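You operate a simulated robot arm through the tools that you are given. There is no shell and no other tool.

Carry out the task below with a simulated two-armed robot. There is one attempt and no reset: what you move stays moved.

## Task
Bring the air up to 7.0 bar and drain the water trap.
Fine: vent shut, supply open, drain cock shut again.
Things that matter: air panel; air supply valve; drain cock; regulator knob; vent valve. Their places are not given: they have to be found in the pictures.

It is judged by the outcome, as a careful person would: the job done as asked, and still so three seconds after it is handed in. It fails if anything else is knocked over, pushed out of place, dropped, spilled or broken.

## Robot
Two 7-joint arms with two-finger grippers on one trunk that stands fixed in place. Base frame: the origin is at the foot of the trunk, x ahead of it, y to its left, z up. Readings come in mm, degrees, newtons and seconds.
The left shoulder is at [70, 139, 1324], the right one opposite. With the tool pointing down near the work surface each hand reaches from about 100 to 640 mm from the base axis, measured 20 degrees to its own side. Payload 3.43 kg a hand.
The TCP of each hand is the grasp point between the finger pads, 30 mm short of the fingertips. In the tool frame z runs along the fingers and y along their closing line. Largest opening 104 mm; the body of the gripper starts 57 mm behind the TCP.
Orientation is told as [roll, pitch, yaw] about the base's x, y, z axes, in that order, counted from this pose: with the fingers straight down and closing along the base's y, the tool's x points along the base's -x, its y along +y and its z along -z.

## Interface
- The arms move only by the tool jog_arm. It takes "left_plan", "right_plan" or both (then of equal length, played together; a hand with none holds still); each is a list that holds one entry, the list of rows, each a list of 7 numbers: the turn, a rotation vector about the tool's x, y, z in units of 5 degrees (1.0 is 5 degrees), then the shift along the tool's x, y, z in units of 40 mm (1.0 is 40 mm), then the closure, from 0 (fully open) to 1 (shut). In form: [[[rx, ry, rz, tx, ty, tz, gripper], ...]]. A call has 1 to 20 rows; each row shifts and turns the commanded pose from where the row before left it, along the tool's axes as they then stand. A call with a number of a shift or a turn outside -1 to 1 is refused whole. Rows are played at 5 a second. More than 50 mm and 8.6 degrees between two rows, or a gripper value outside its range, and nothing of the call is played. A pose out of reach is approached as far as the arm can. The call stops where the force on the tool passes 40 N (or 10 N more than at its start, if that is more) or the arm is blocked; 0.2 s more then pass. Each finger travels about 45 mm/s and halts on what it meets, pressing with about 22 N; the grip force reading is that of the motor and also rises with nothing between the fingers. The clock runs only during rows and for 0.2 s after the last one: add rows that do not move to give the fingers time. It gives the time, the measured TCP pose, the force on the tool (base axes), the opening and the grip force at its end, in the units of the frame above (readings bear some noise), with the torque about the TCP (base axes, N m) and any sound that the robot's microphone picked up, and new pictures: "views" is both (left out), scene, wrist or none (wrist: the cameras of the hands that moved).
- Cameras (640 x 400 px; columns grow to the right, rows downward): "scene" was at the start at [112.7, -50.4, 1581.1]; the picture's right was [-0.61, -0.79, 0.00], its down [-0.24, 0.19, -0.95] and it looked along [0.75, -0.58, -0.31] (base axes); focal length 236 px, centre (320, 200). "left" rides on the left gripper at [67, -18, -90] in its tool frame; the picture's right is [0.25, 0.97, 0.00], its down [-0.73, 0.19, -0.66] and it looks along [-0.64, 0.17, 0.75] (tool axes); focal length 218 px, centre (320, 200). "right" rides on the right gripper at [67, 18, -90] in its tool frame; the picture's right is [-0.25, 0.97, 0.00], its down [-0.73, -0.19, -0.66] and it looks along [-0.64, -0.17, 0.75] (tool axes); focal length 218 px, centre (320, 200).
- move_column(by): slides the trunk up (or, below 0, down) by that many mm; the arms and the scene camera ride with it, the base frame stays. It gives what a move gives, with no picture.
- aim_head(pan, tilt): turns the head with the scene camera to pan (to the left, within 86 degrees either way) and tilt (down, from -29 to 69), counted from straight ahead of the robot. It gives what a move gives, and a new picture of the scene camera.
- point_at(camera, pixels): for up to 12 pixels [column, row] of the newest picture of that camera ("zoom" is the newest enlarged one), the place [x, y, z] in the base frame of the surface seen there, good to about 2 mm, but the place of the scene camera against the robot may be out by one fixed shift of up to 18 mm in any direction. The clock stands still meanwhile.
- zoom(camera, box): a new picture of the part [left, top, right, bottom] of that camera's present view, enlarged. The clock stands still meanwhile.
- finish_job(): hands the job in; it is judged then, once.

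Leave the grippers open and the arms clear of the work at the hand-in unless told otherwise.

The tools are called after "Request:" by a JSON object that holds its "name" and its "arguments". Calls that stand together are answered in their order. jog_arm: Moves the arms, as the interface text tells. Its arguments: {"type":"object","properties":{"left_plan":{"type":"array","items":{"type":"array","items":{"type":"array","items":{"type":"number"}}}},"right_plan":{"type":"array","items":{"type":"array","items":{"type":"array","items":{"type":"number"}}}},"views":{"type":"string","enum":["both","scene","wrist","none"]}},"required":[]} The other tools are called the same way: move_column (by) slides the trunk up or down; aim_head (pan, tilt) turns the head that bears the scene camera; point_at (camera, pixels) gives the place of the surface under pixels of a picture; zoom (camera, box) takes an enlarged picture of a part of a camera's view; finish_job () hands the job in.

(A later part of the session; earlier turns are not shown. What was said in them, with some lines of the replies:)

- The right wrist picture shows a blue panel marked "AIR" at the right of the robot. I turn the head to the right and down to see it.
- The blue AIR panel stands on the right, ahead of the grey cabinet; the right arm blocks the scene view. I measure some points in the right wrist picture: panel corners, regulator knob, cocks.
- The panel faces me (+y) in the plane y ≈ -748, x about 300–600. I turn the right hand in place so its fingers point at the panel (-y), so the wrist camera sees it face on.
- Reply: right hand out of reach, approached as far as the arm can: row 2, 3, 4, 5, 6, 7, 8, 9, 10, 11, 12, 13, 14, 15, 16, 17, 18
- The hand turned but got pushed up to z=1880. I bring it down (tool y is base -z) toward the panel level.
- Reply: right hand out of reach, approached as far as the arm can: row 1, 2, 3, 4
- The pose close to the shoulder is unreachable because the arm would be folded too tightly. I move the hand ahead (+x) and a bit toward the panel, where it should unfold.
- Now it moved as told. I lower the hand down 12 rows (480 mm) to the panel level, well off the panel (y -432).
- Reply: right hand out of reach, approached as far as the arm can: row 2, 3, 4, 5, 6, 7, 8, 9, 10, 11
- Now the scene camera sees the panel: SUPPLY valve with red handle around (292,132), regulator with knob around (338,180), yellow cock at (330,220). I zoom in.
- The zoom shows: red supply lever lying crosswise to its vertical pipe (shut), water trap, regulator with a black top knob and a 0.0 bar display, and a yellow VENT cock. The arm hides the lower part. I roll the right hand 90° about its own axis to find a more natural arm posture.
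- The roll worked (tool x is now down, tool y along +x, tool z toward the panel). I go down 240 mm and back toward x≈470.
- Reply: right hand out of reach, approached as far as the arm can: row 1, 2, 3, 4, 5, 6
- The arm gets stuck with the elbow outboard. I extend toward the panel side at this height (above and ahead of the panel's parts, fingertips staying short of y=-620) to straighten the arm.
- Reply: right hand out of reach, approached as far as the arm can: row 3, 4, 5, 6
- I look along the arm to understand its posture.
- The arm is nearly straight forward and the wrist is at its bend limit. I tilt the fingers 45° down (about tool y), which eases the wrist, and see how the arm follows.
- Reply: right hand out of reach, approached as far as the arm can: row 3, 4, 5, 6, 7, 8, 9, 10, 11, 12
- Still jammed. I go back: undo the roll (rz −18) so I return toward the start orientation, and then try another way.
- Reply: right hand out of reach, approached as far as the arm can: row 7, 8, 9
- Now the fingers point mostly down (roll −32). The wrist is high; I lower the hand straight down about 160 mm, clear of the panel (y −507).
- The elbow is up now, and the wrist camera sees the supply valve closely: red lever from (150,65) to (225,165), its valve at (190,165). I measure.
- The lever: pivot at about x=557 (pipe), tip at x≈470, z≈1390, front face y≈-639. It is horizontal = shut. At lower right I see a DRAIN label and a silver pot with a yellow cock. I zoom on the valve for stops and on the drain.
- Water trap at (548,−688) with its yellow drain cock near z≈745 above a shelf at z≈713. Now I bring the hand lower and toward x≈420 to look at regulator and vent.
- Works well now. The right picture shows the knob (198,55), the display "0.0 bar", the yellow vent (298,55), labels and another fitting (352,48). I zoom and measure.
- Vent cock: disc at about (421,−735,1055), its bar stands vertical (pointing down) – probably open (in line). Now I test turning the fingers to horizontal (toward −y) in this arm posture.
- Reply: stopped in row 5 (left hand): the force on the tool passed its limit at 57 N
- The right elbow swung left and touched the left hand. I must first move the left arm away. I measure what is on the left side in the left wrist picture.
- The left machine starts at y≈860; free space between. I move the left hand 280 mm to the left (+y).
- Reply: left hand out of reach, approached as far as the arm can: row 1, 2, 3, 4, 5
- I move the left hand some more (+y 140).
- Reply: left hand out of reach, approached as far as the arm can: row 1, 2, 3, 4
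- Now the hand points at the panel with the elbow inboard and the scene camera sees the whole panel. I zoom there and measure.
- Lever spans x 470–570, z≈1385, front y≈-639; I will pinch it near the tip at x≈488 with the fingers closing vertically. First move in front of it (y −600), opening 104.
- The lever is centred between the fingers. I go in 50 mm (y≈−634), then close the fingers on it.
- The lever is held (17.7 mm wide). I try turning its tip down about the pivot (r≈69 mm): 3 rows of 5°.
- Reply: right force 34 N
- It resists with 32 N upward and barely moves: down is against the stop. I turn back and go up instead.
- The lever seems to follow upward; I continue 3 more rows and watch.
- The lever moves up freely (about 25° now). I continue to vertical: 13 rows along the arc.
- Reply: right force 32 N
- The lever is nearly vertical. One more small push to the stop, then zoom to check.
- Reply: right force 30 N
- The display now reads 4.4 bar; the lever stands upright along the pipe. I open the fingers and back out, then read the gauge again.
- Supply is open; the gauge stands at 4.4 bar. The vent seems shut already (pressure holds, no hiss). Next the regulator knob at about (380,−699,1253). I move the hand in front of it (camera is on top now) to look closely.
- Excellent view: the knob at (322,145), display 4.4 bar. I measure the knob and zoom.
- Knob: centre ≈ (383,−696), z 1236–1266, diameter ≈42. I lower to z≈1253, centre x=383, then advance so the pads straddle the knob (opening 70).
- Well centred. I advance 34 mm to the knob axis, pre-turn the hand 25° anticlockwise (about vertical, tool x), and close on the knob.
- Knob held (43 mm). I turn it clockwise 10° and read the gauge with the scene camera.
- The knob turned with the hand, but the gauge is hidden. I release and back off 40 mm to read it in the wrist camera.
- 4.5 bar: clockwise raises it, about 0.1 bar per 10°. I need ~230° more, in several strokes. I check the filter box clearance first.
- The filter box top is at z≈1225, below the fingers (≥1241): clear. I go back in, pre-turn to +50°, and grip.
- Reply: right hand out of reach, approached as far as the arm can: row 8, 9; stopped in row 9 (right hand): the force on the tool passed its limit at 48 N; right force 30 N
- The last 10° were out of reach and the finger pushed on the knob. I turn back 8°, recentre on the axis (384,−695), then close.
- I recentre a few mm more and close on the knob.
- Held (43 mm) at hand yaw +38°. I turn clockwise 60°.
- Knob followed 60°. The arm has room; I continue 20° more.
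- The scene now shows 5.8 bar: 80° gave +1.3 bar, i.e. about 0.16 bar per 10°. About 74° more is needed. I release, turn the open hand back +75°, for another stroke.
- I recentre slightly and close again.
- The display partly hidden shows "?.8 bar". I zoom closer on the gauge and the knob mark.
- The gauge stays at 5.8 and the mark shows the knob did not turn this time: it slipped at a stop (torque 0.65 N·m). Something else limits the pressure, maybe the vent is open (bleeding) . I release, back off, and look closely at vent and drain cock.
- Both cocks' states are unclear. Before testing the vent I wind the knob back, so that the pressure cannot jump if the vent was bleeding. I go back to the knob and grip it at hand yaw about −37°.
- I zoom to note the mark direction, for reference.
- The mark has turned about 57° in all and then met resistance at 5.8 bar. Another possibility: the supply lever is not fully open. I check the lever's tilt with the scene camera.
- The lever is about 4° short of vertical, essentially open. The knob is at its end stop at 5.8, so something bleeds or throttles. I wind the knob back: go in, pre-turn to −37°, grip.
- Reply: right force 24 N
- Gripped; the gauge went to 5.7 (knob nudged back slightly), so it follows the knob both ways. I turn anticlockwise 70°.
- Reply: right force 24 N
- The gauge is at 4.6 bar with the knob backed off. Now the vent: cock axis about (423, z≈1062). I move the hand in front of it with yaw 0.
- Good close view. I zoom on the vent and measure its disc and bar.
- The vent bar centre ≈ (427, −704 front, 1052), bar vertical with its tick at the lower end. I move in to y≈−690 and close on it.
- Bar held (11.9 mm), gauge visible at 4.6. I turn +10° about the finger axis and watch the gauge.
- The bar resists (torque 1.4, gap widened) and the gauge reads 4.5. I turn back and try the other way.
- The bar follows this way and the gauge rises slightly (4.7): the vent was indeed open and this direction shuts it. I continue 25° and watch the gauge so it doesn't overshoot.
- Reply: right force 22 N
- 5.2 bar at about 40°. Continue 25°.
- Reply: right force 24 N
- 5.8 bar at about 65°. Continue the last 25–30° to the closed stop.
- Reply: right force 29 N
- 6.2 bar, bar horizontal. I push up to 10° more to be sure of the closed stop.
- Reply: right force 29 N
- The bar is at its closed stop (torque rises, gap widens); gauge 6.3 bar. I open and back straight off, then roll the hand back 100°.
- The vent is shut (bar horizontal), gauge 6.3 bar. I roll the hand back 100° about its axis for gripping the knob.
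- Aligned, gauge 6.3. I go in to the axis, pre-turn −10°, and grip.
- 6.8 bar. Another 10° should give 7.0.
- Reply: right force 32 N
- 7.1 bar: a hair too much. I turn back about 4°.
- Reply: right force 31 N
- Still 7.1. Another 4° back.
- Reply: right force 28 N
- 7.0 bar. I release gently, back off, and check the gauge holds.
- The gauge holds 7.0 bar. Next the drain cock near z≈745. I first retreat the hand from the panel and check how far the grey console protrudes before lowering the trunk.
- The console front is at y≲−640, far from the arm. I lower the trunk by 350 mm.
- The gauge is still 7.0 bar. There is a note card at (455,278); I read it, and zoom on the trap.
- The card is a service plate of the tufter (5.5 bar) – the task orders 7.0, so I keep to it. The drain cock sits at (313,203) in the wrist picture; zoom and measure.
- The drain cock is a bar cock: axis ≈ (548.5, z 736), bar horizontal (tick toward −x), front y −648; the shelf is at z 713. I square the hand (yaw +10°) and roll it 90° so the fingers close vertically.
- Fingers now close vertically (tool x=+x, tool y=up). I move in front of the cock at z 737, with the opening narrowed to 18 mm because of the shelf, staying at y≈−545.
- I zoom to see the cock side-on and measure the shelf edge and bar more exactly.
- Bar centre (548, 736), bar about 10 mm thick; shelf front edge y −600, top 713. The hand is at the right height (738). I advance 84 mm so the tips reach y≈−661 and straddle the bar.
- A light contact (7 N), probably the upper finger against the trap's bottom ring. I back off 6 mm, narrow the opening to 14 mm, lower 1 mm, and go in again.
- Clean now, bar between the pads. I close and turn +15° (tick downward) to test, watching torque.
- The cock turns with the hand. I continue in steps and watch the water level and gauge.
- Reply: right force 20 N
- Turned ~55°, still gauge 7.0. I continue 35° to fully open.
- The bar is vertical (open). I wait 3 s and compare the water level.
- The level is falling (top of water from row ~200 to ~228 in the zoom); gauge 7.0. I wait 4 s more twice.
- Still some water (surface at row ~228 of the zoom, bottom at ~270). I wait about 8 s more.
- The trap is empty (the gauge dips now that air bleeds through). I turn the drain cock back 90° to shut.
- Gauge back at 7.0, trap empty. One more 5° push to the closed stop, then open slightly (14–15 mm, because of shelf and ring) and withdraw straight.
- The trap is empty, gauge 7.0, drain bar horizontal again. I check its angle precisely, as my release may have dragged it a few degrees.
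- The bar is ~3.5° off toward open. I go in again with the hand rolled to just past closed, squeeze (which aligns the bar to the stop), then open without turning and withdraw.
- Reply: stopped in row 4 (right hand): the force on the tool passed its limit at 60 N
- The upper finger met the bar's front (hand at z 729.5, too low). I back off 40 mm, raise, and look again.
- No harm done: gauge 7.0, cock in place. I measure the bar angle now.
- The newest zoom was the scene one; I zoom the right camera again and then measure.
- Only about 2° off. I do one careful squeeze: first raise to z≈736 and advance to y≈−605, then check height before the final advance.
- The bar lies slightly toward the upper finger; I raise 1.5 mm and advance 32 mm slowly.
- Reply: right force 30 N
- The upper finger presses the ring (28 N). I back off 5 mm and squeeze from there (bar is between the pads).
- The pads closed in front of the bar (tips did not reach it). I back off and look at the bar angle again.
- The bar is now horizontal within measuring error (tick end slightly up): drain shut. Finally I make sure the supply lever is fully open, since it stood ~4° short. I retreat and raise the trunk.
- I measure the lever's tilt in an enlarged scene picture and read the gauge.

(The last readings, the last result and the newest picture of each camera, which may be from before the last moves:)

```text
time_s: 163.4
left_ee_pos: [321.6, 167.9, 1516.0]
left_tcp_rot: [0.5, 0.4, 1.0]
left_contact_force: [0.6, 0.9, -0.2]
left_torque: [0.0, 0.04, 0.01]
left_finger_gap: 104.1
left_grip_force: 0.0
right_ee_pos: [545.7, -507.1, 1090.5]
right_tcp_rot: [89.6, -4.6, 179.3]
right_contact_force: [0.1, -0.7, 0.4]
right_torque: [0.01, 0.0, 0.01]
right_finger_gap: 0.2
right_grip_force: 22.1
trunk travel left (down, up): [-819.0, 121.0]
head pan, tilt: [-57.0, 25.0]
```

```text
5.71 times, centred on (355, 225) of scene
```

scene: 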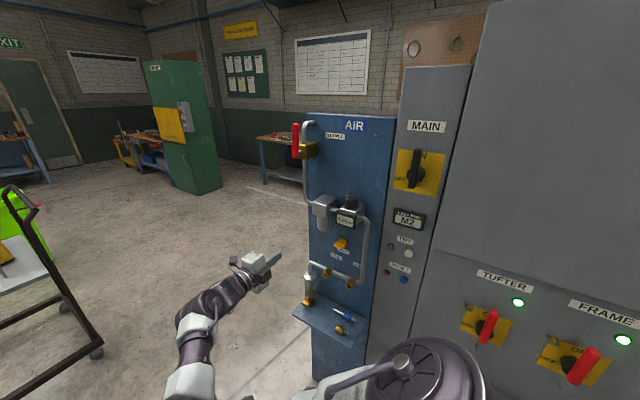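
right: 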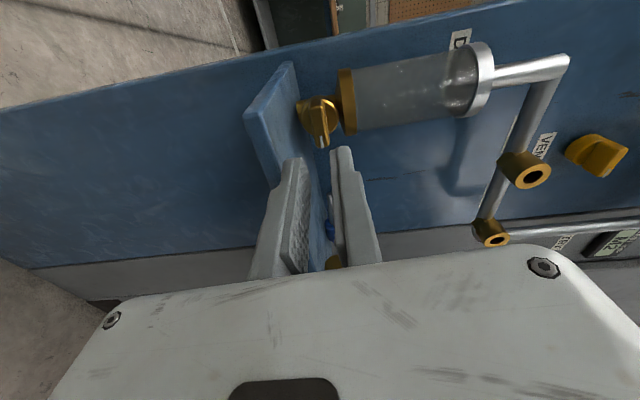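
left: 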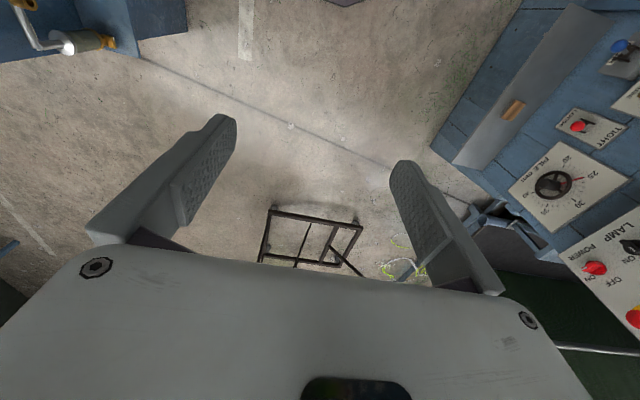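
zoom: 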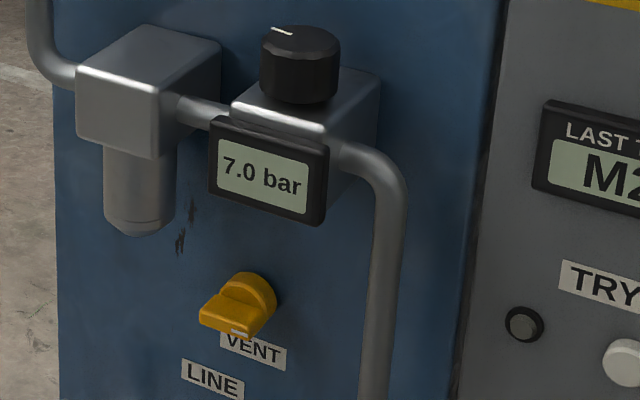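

Request:
{"name": "zoom", "arguments": {"camera": "scene", "box": [280, 110, 340, 165]}}

Request:
{"name": "point_at", "arguments": {"camera": "zoom", "pixels": [[197, 115], [196, 180], [195, 250], [194, 330], [236, 115], [235, 180], [234, 250], [233, 330]]}}

```text
7.27 times, centred on (310, 138) of scene
```

zoom: 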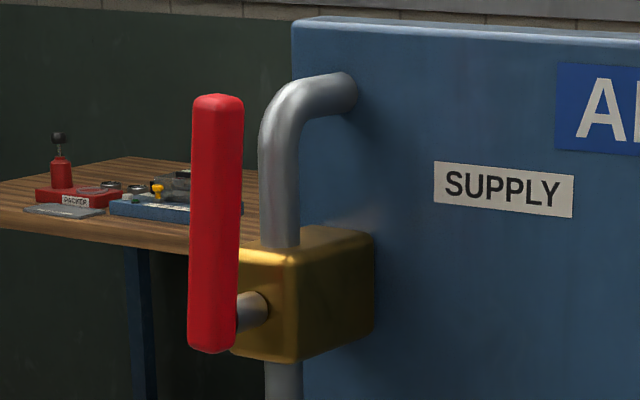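

```text
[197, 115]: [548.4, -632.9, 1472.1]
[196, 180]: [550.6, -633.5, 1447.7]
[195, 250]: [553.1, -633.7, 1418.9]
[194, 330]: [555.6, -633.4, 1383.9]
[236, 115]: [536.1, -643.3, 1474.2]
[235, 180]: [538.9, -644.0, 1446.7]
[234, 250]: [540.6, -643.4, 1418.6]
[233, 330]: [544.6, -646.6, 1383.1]
```

The lever is about 4° short of vertical. I bring the closed fingers up beside its top (on the −x side), to nudge it to its stop.

Request:
{"name": "jog_arm", "arguments": {"right_plan": [[[0, 0, 0.9, 0, 0, 0, 1], [0, 0, 0, -0.1, 0.9, 0, 1], [0, 0, 0, -0.1, 0.9, 0, 1], [0, 0, 0, -0.1, 0.9, 0, 1], [0, 0, 0, -0.1, 0.9, 0, 1], [0, 0, 0, -0.1, 0.9, 0, 1], [0, 0, 0, -0.1, 0.9, 0, 1], [0, 0, 0, -0.1, 0.9, 0, 1], [0, 0, 0, -0.1, 0.9, 0, 1], [0, 0, 0, -0.1, 0.9, 0, 1], [0, 0, 0, -0.1, 0.9, 0, 1]]], "views": "both"}}

```text
time_s: 165.8
left_ee_pos: [321.7, 168.7, 1516.0]
left_tcp_rot: [0.5, 0.4, 0.9]
left_contact_force: [0.4, 0.5, -0.9]
left_torque: [0.0, 0.02, -0.02]
left_finger_gap: 104.0
left_grip_force: 0.0
right_ee_pos: [507.2, -505.4, 1447.5]
right_tcp_rot: [89.2, -0.2, 180.1]
right_contact_force: [0.0, -0.1, 0.4]
right_torque: [-0.01, -0.01, 0.03]
right_finger_gap: 0.0
right_grip_force: 21.9
trunk travel left (down, up): [-819.0, 121.0]
head pan, tilt: [-57.0, 25.0]
```

scene: 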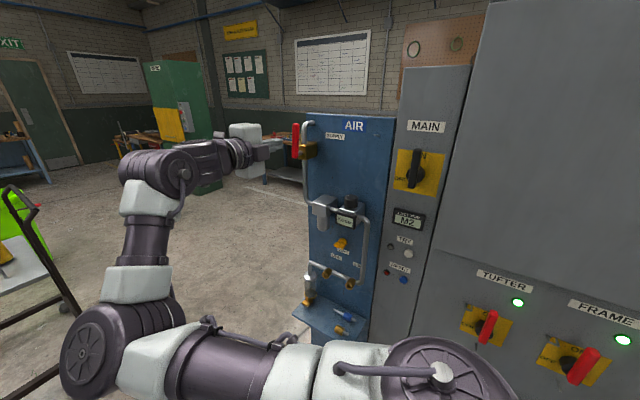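
right: 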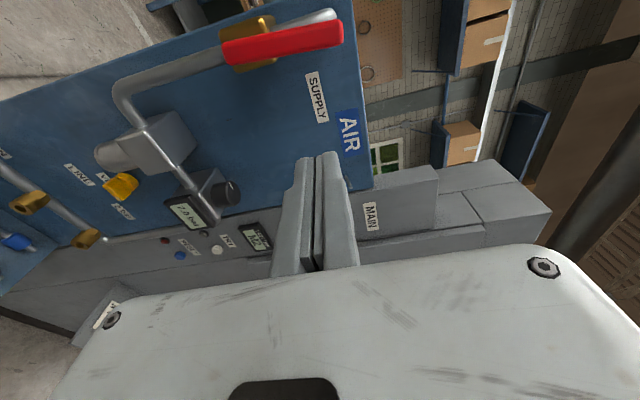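

I measure the lever in the wrist picture (red bar, (225,48)–(340,35)) before moving in.

Request:
{"name": "point_at", "arguments": {"camera": "right", "pixels": [[228, 50], [260, 46], [300, 40], [338, 36], [238, 60], [300, 50], [338, 44], [330, 18]]}}

```text
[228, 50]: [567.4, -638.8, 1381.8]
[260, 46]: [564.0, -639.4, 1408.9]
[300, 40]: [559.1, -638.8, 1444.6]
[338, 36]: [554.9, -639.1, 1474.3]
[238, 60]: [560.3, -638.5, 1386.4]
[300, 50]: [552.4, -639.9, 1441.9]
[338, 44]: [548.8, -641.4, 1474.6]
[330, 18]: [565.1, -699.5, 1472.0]
```

The lever's near edge at z 1447 is x≈550. I move in beside it (tips to y≈−650) at x 507.

Request:
{"name": "jog_arm", "arguments": {"right_plan": [[[0, 0, 0, 0, 0, 0.95, 1], [0, 0, 0, 0, 0, 0.95, 1], [0, 0, 0, 0, 0, 0.95, 1], [0, 0, 0, 0.5, 0, 0, 1]]], "views": "wrist"}}

Request:
{"name": "jog_arm", "arguments": {"right_plan": [[[0, 0, 0, 0.15, 0, 0, 1], [0, 0, 0, 0.15, 0, 0, 1], [0, 0, 0, 0.1, 0, 0, 1]]], "views": "wrist"}}

```text
time_s: 166.8
left_ee_pos: [321.6, 169.5, 1514.8]
left_tcp_rot: [0.5, 0.4, 1.0]
left_contact_force: [0.1, 0.3, -0.3]
left_torque: [0.0, 0.05, 0.01]
left_finger_gap: 104.0
left_grip_force: 0.1
right_ee_pos: [528.6, -619.1, 1446.6]
right_tcp_rot: [89.2, 0.0, 179.8]
right_contact_force: [-0.4, 0.2, 0.7]
right_torque: [0.01, 0.03, -0.01]
right_finger_gap: 0.0
right_grip_force: 21.6
trunk travel left (down, up): [-819.0, 121.0]
head pan, tilt: [-57.0, 25.0]
```

right: 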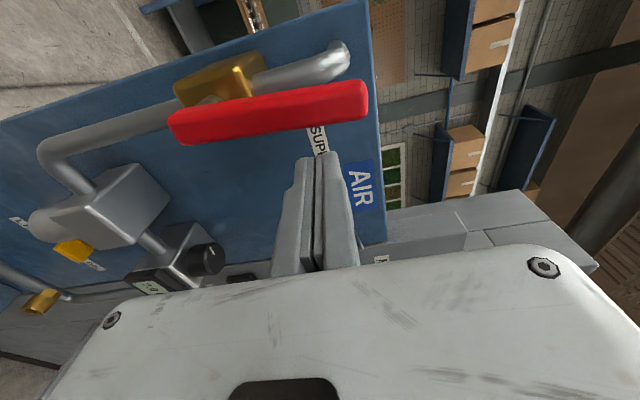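

```text
time_s: 167.6
left_ee_pos: [320.5, 168.0, 1516.3]
left_tcp_rot: [0.5, 0.3, 1.0]
left_contact_force: [0.1, 0.3, 0.4]
left_torque: [0.01, -0.04, -0.05]
left_finger_gap: 103.9
left_grip_force: 0.0
right_ee_pos: [541.9, -619.4, 1446.8]
right_tcp_rot: [89.2, 0.1, 179.9]
right_contact_force: [-2.6, 0.5, 0.0]
right_torque: [0.01, -0.01, -0.05]
right_finger_gap: 0.0
right_grip_force: 22.3
trunk travel left (down, up): [-819.0, 121.0]
head pan, tilt: [-57.0, 25.0]
```

right: 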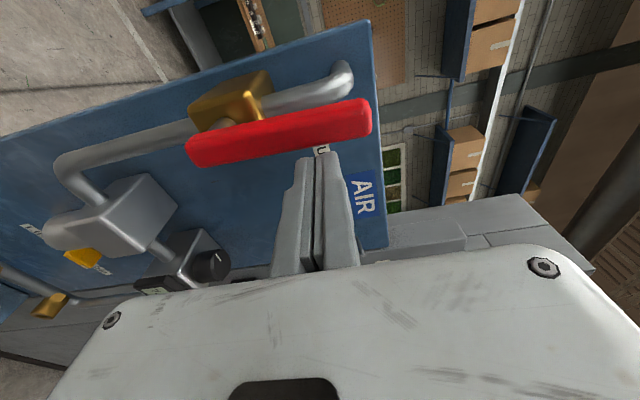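

Contact begins (−2.6 N). I push about 8 mm further in small steps; the force limit will stop me at the lever's stop.

Request:
{"name": "jog_arm", "arguments": {"right_plan": [[[0, 0, 0, 0.08, 0, 0, 1], [0, 0, 0, 0.08, 0, 0, 1], [0, 0, 0, 0.08, 0, 0, 1], [0, 0, 0, 0, 0, 0, 1]]], "views": "both"}}

Request:
{"name": "zoom", "arguments": {"camera": "scene", "box": [280, 110, 340, 165]}}

```text
time_s: 168.6
left_ee_pos: [316.0, 167.5, 1518.2]
left_tcp_rot: [0.6, 0.2, 0.9]
left_contact_force: [0.6, 0.0, -0.4]
left_torque: [-0.02, -0.01, 0.0]
left_finger_gap: 103.9
left_grip_force: 0.2
right_ee_pos: [545.2, -621.1, 1449.1]
right_tcp_rot: [89.1, 0.4, 179.7]
right_contact_force: [-21.7, 2.6, -6.2]
right_torque: [0.03, 0.11, -0.38]
right_finger_gap: 6.1
right_grip_force: 35.4
trunk travel left (down, up): [-819.0, 121.0]
head pan, tilt: [-57.0, 25.0]
```

scene: 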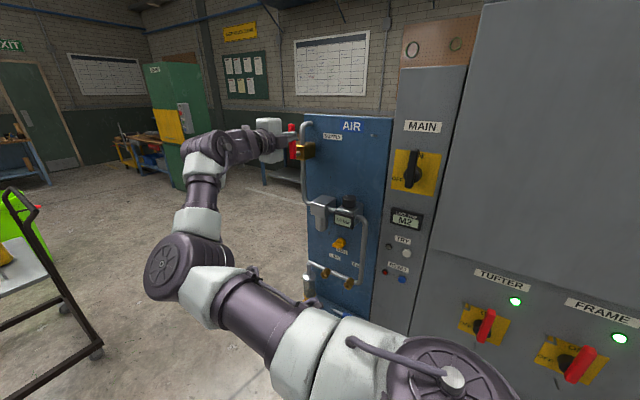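
right: 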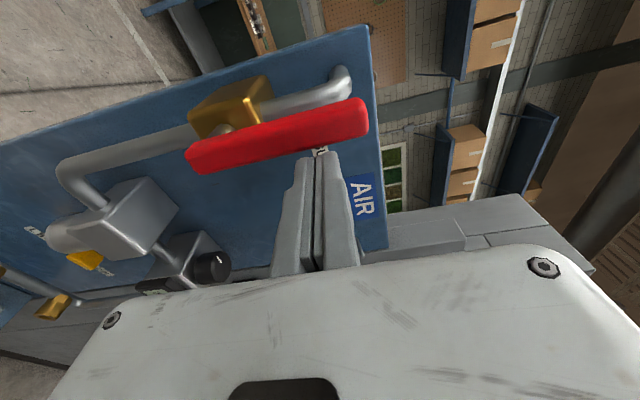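

```text
7.27 times, centred on (310, 138) of scene
```

zoom: 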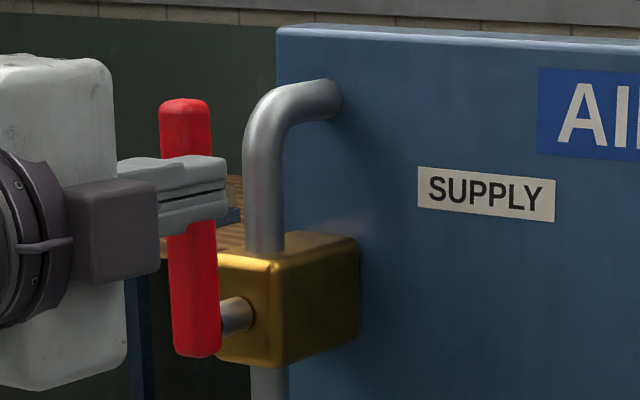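

Force 22 N and the lever tilts slightly onward. A little more.

Request:
{"name": "jog_arm", "arguments": {"right_plan": [[[0, 0, 0, 0.1, 0, 0, 1], [0, 0, 0, 0.1, 0, 0, 1], [0, 0, 0, 0, 0, 0, 1]]], "views": "both"}}

Request:
{"name": "zoom", "arguments": {"camera": "scene", "box": [280, 110, 340, 165]}}

```text
time_s: 169.4
left_ee_pos: [314.5, 169.6, 1517.2]
left_tcp_rot: [0.4, 0.1, 1.0]
left_contact_force: [1.6, 0.2, -0.1]
left_torque: [-0.05, 0.0, 0.01]
left_finger_gap: 104.2
left_grip_force: 0.1
right_ee_pos: [545.5, -621.5, 1451.1]
right_tcp_rot: [89.1, 0.6, 178.4]
right_contact_force: [-31.4, -1.9, 0.4]
right_torque: [0.46, 0.07, -0.62]
right_finger_gap: 5.7
right_grip_force: 35.0
trunk travel left (down, up): [-819.0, 121.0]
head pan, tilt: [-57.0, 25.0]
stopped in row 3 (right hand): the force on the tool passed its limit at 41 N (the readings are from after the stop); the commanded pose is now the measured one
```

scene: 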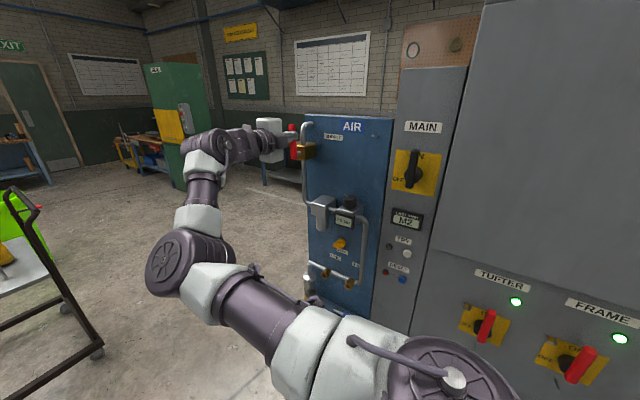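
right: 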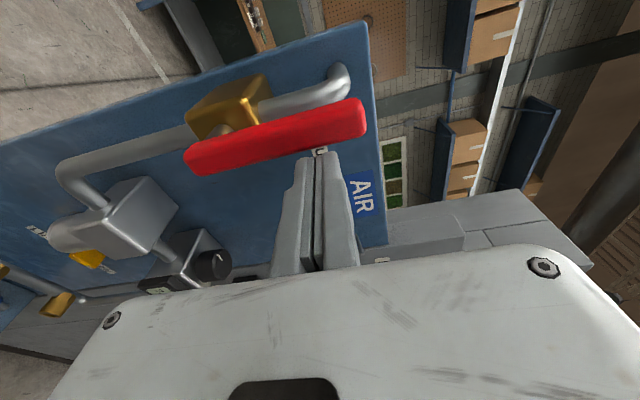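

```text
7.27 times, centred on (310, 138) of scene
```

zoom: 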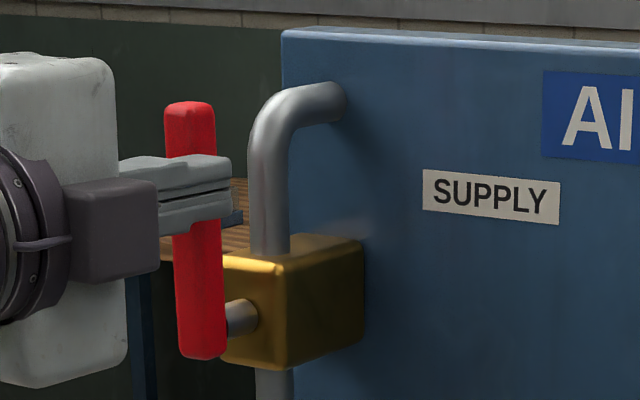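

The lever has reached its stop (41 N, now upright). I move off sideways, back out, and open the fingers.

Request:
{"name": "jog_arm", "arguments": {"right_plan": [[[0, 0, 0, -0.5, 0, 0, 1], [0, 0, 0, -0.3, 0, 0, 1], [0, 0, 0, 0, 0, -0.95, 1], [0, 0, 0, 0, 0, -0.95, 1], [0, 0, 0, 0, 0, -0.95, 1], [0, 0, 0, 0, -0.8, -0.2, 0.5], [0, 0, 0, 0, -0.8, -0.2, 0], [0, 0, 0, 0, -0.8, 0, 0], [0, 0, 0, 0, 0, 0, 0], [0, 0, 0, 0, 0, 0, 0]]], "views": "both"}}

Request:
{"name": "zoom", "arguments": {"camera": "scene", "box": [290, 110, 390, 350]}}

Request:
{"name": "zoom", "arguments": {"camera": "scene", "box": [325, 190, 385, 260]}}

Request:
{"name": "zoom", "arguments": {"camera": "scene", "box": [285, 110, 345, 165]}}

Request:
{"name": "zoom", "arguments": {"camera": "scene", "box": [285, 255, 365, 345]}}

```text
time_s: 171.6
left_ee_pos: [321.5, 169.1, 1515.2]
left_tcp_rot: [0.5, 0.4, 1.1]
left_contact_force: [1.2, -0.2, -0.2]
left_torque: [0.0, 0.01, 0.03]
left_finger_gap: 104.1
left_grip_force: 0.1
right_ee_pos: [529.9, -489.2, 1351.5]
right_tcp_rot: [89.0, 0.0, 179.3]
right_contact_force: [-0.8, 0.6, -0.5]
right_torque: [0.02, 0.04, 0.01]
right_finger_gap: 104.1
right_grip_force: 0.3
trunk travel left (down, up): [-819.0, 121.0]
head pan, tilt: [-57.0, 25.0]
```

scene: 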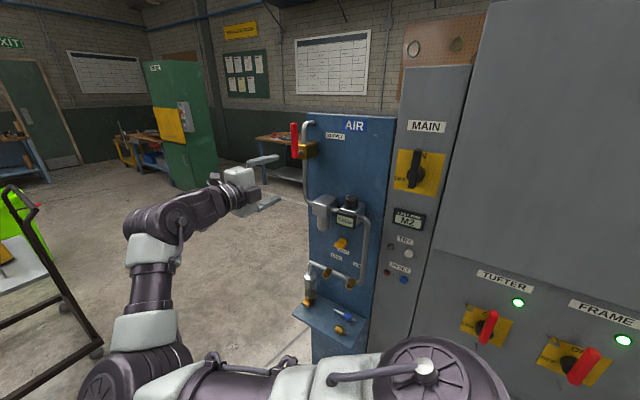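
right: 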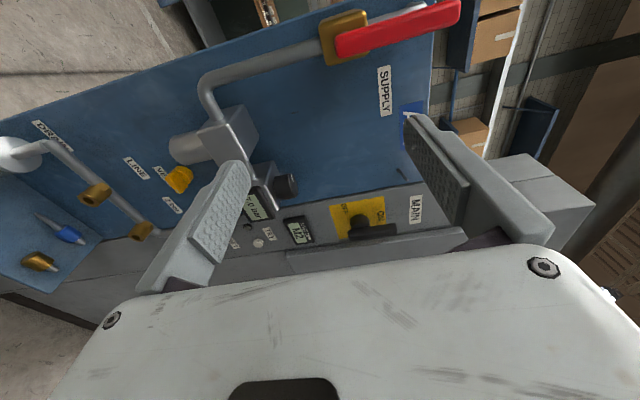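

```text
1.67 times, centred on (340, 230) of scene
```

zoom: 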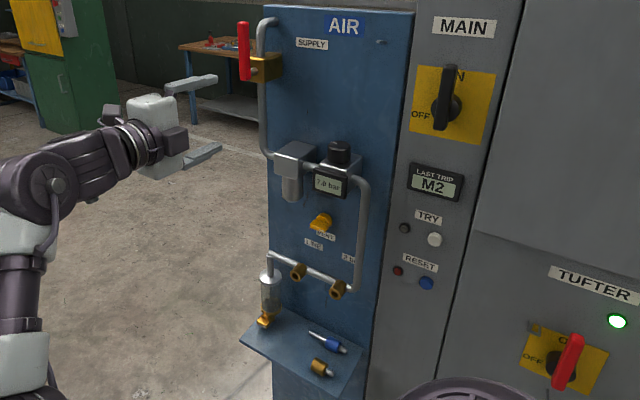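

```text
5.71 times, centred on (355, 225) of scene
```

zoom: 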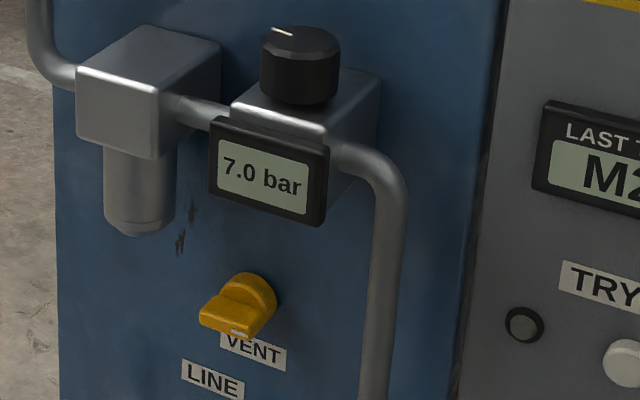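

```text
7.27 times, centred on (315, 138) of scene
```

zoom: 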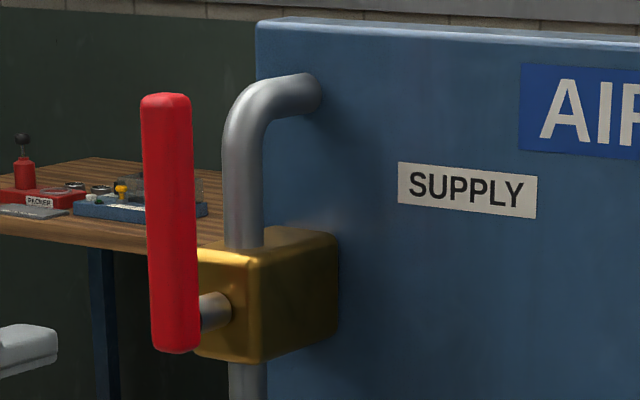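

```text
4.44 times, centred on (325, 300) of scene
```

zoom: 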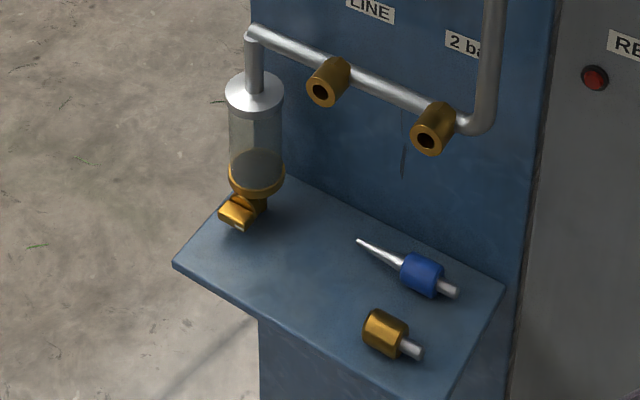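

The gauge reads 7.0 bar. The supply lever is upright against its stop, the vent bar is horizontal (shut), the drain cock is shut and the trap is empty. The loose fittings on the shelf have not moved. Both grippers are open and both arms are clear of the panel. I hand the job in.

Request:
{"name": "finish_job", "arguments": {}}

```text
The job is handed in.
```

The air is at 7.0 bar and the water trap is drained. I handed the job in with the panel like this:

- **Supply valve:** open, with the lever upright against its stop.
- **Vent valve:** shut. It turned out to be open at the start and was holding the pressure down to 5.8 bar even with the regulator fully wound in.
- **Regulator:** set to 7.0 bar with the vent shut. The gauge dipped once the trap had emptied and air was bleeding out, and came back to 7.0 when I shut the drain cock.
- **Drain cock:** shut again, with the bar level to within about 2 degrees, and the trap is empty.

A service plate by the tufter controls reads 5.5 bar. I kept to the 7.0 bar you asked for.

While I was moving the arms into position, the right elbow bumped the left hand. At the drain cock, the fingers also pressed on the trap's bottom ring and bumped the front of the bar. I saw no damage or anything out of place afterwards. Both grippers were open and both arms were clear of the panel at the hand-in.
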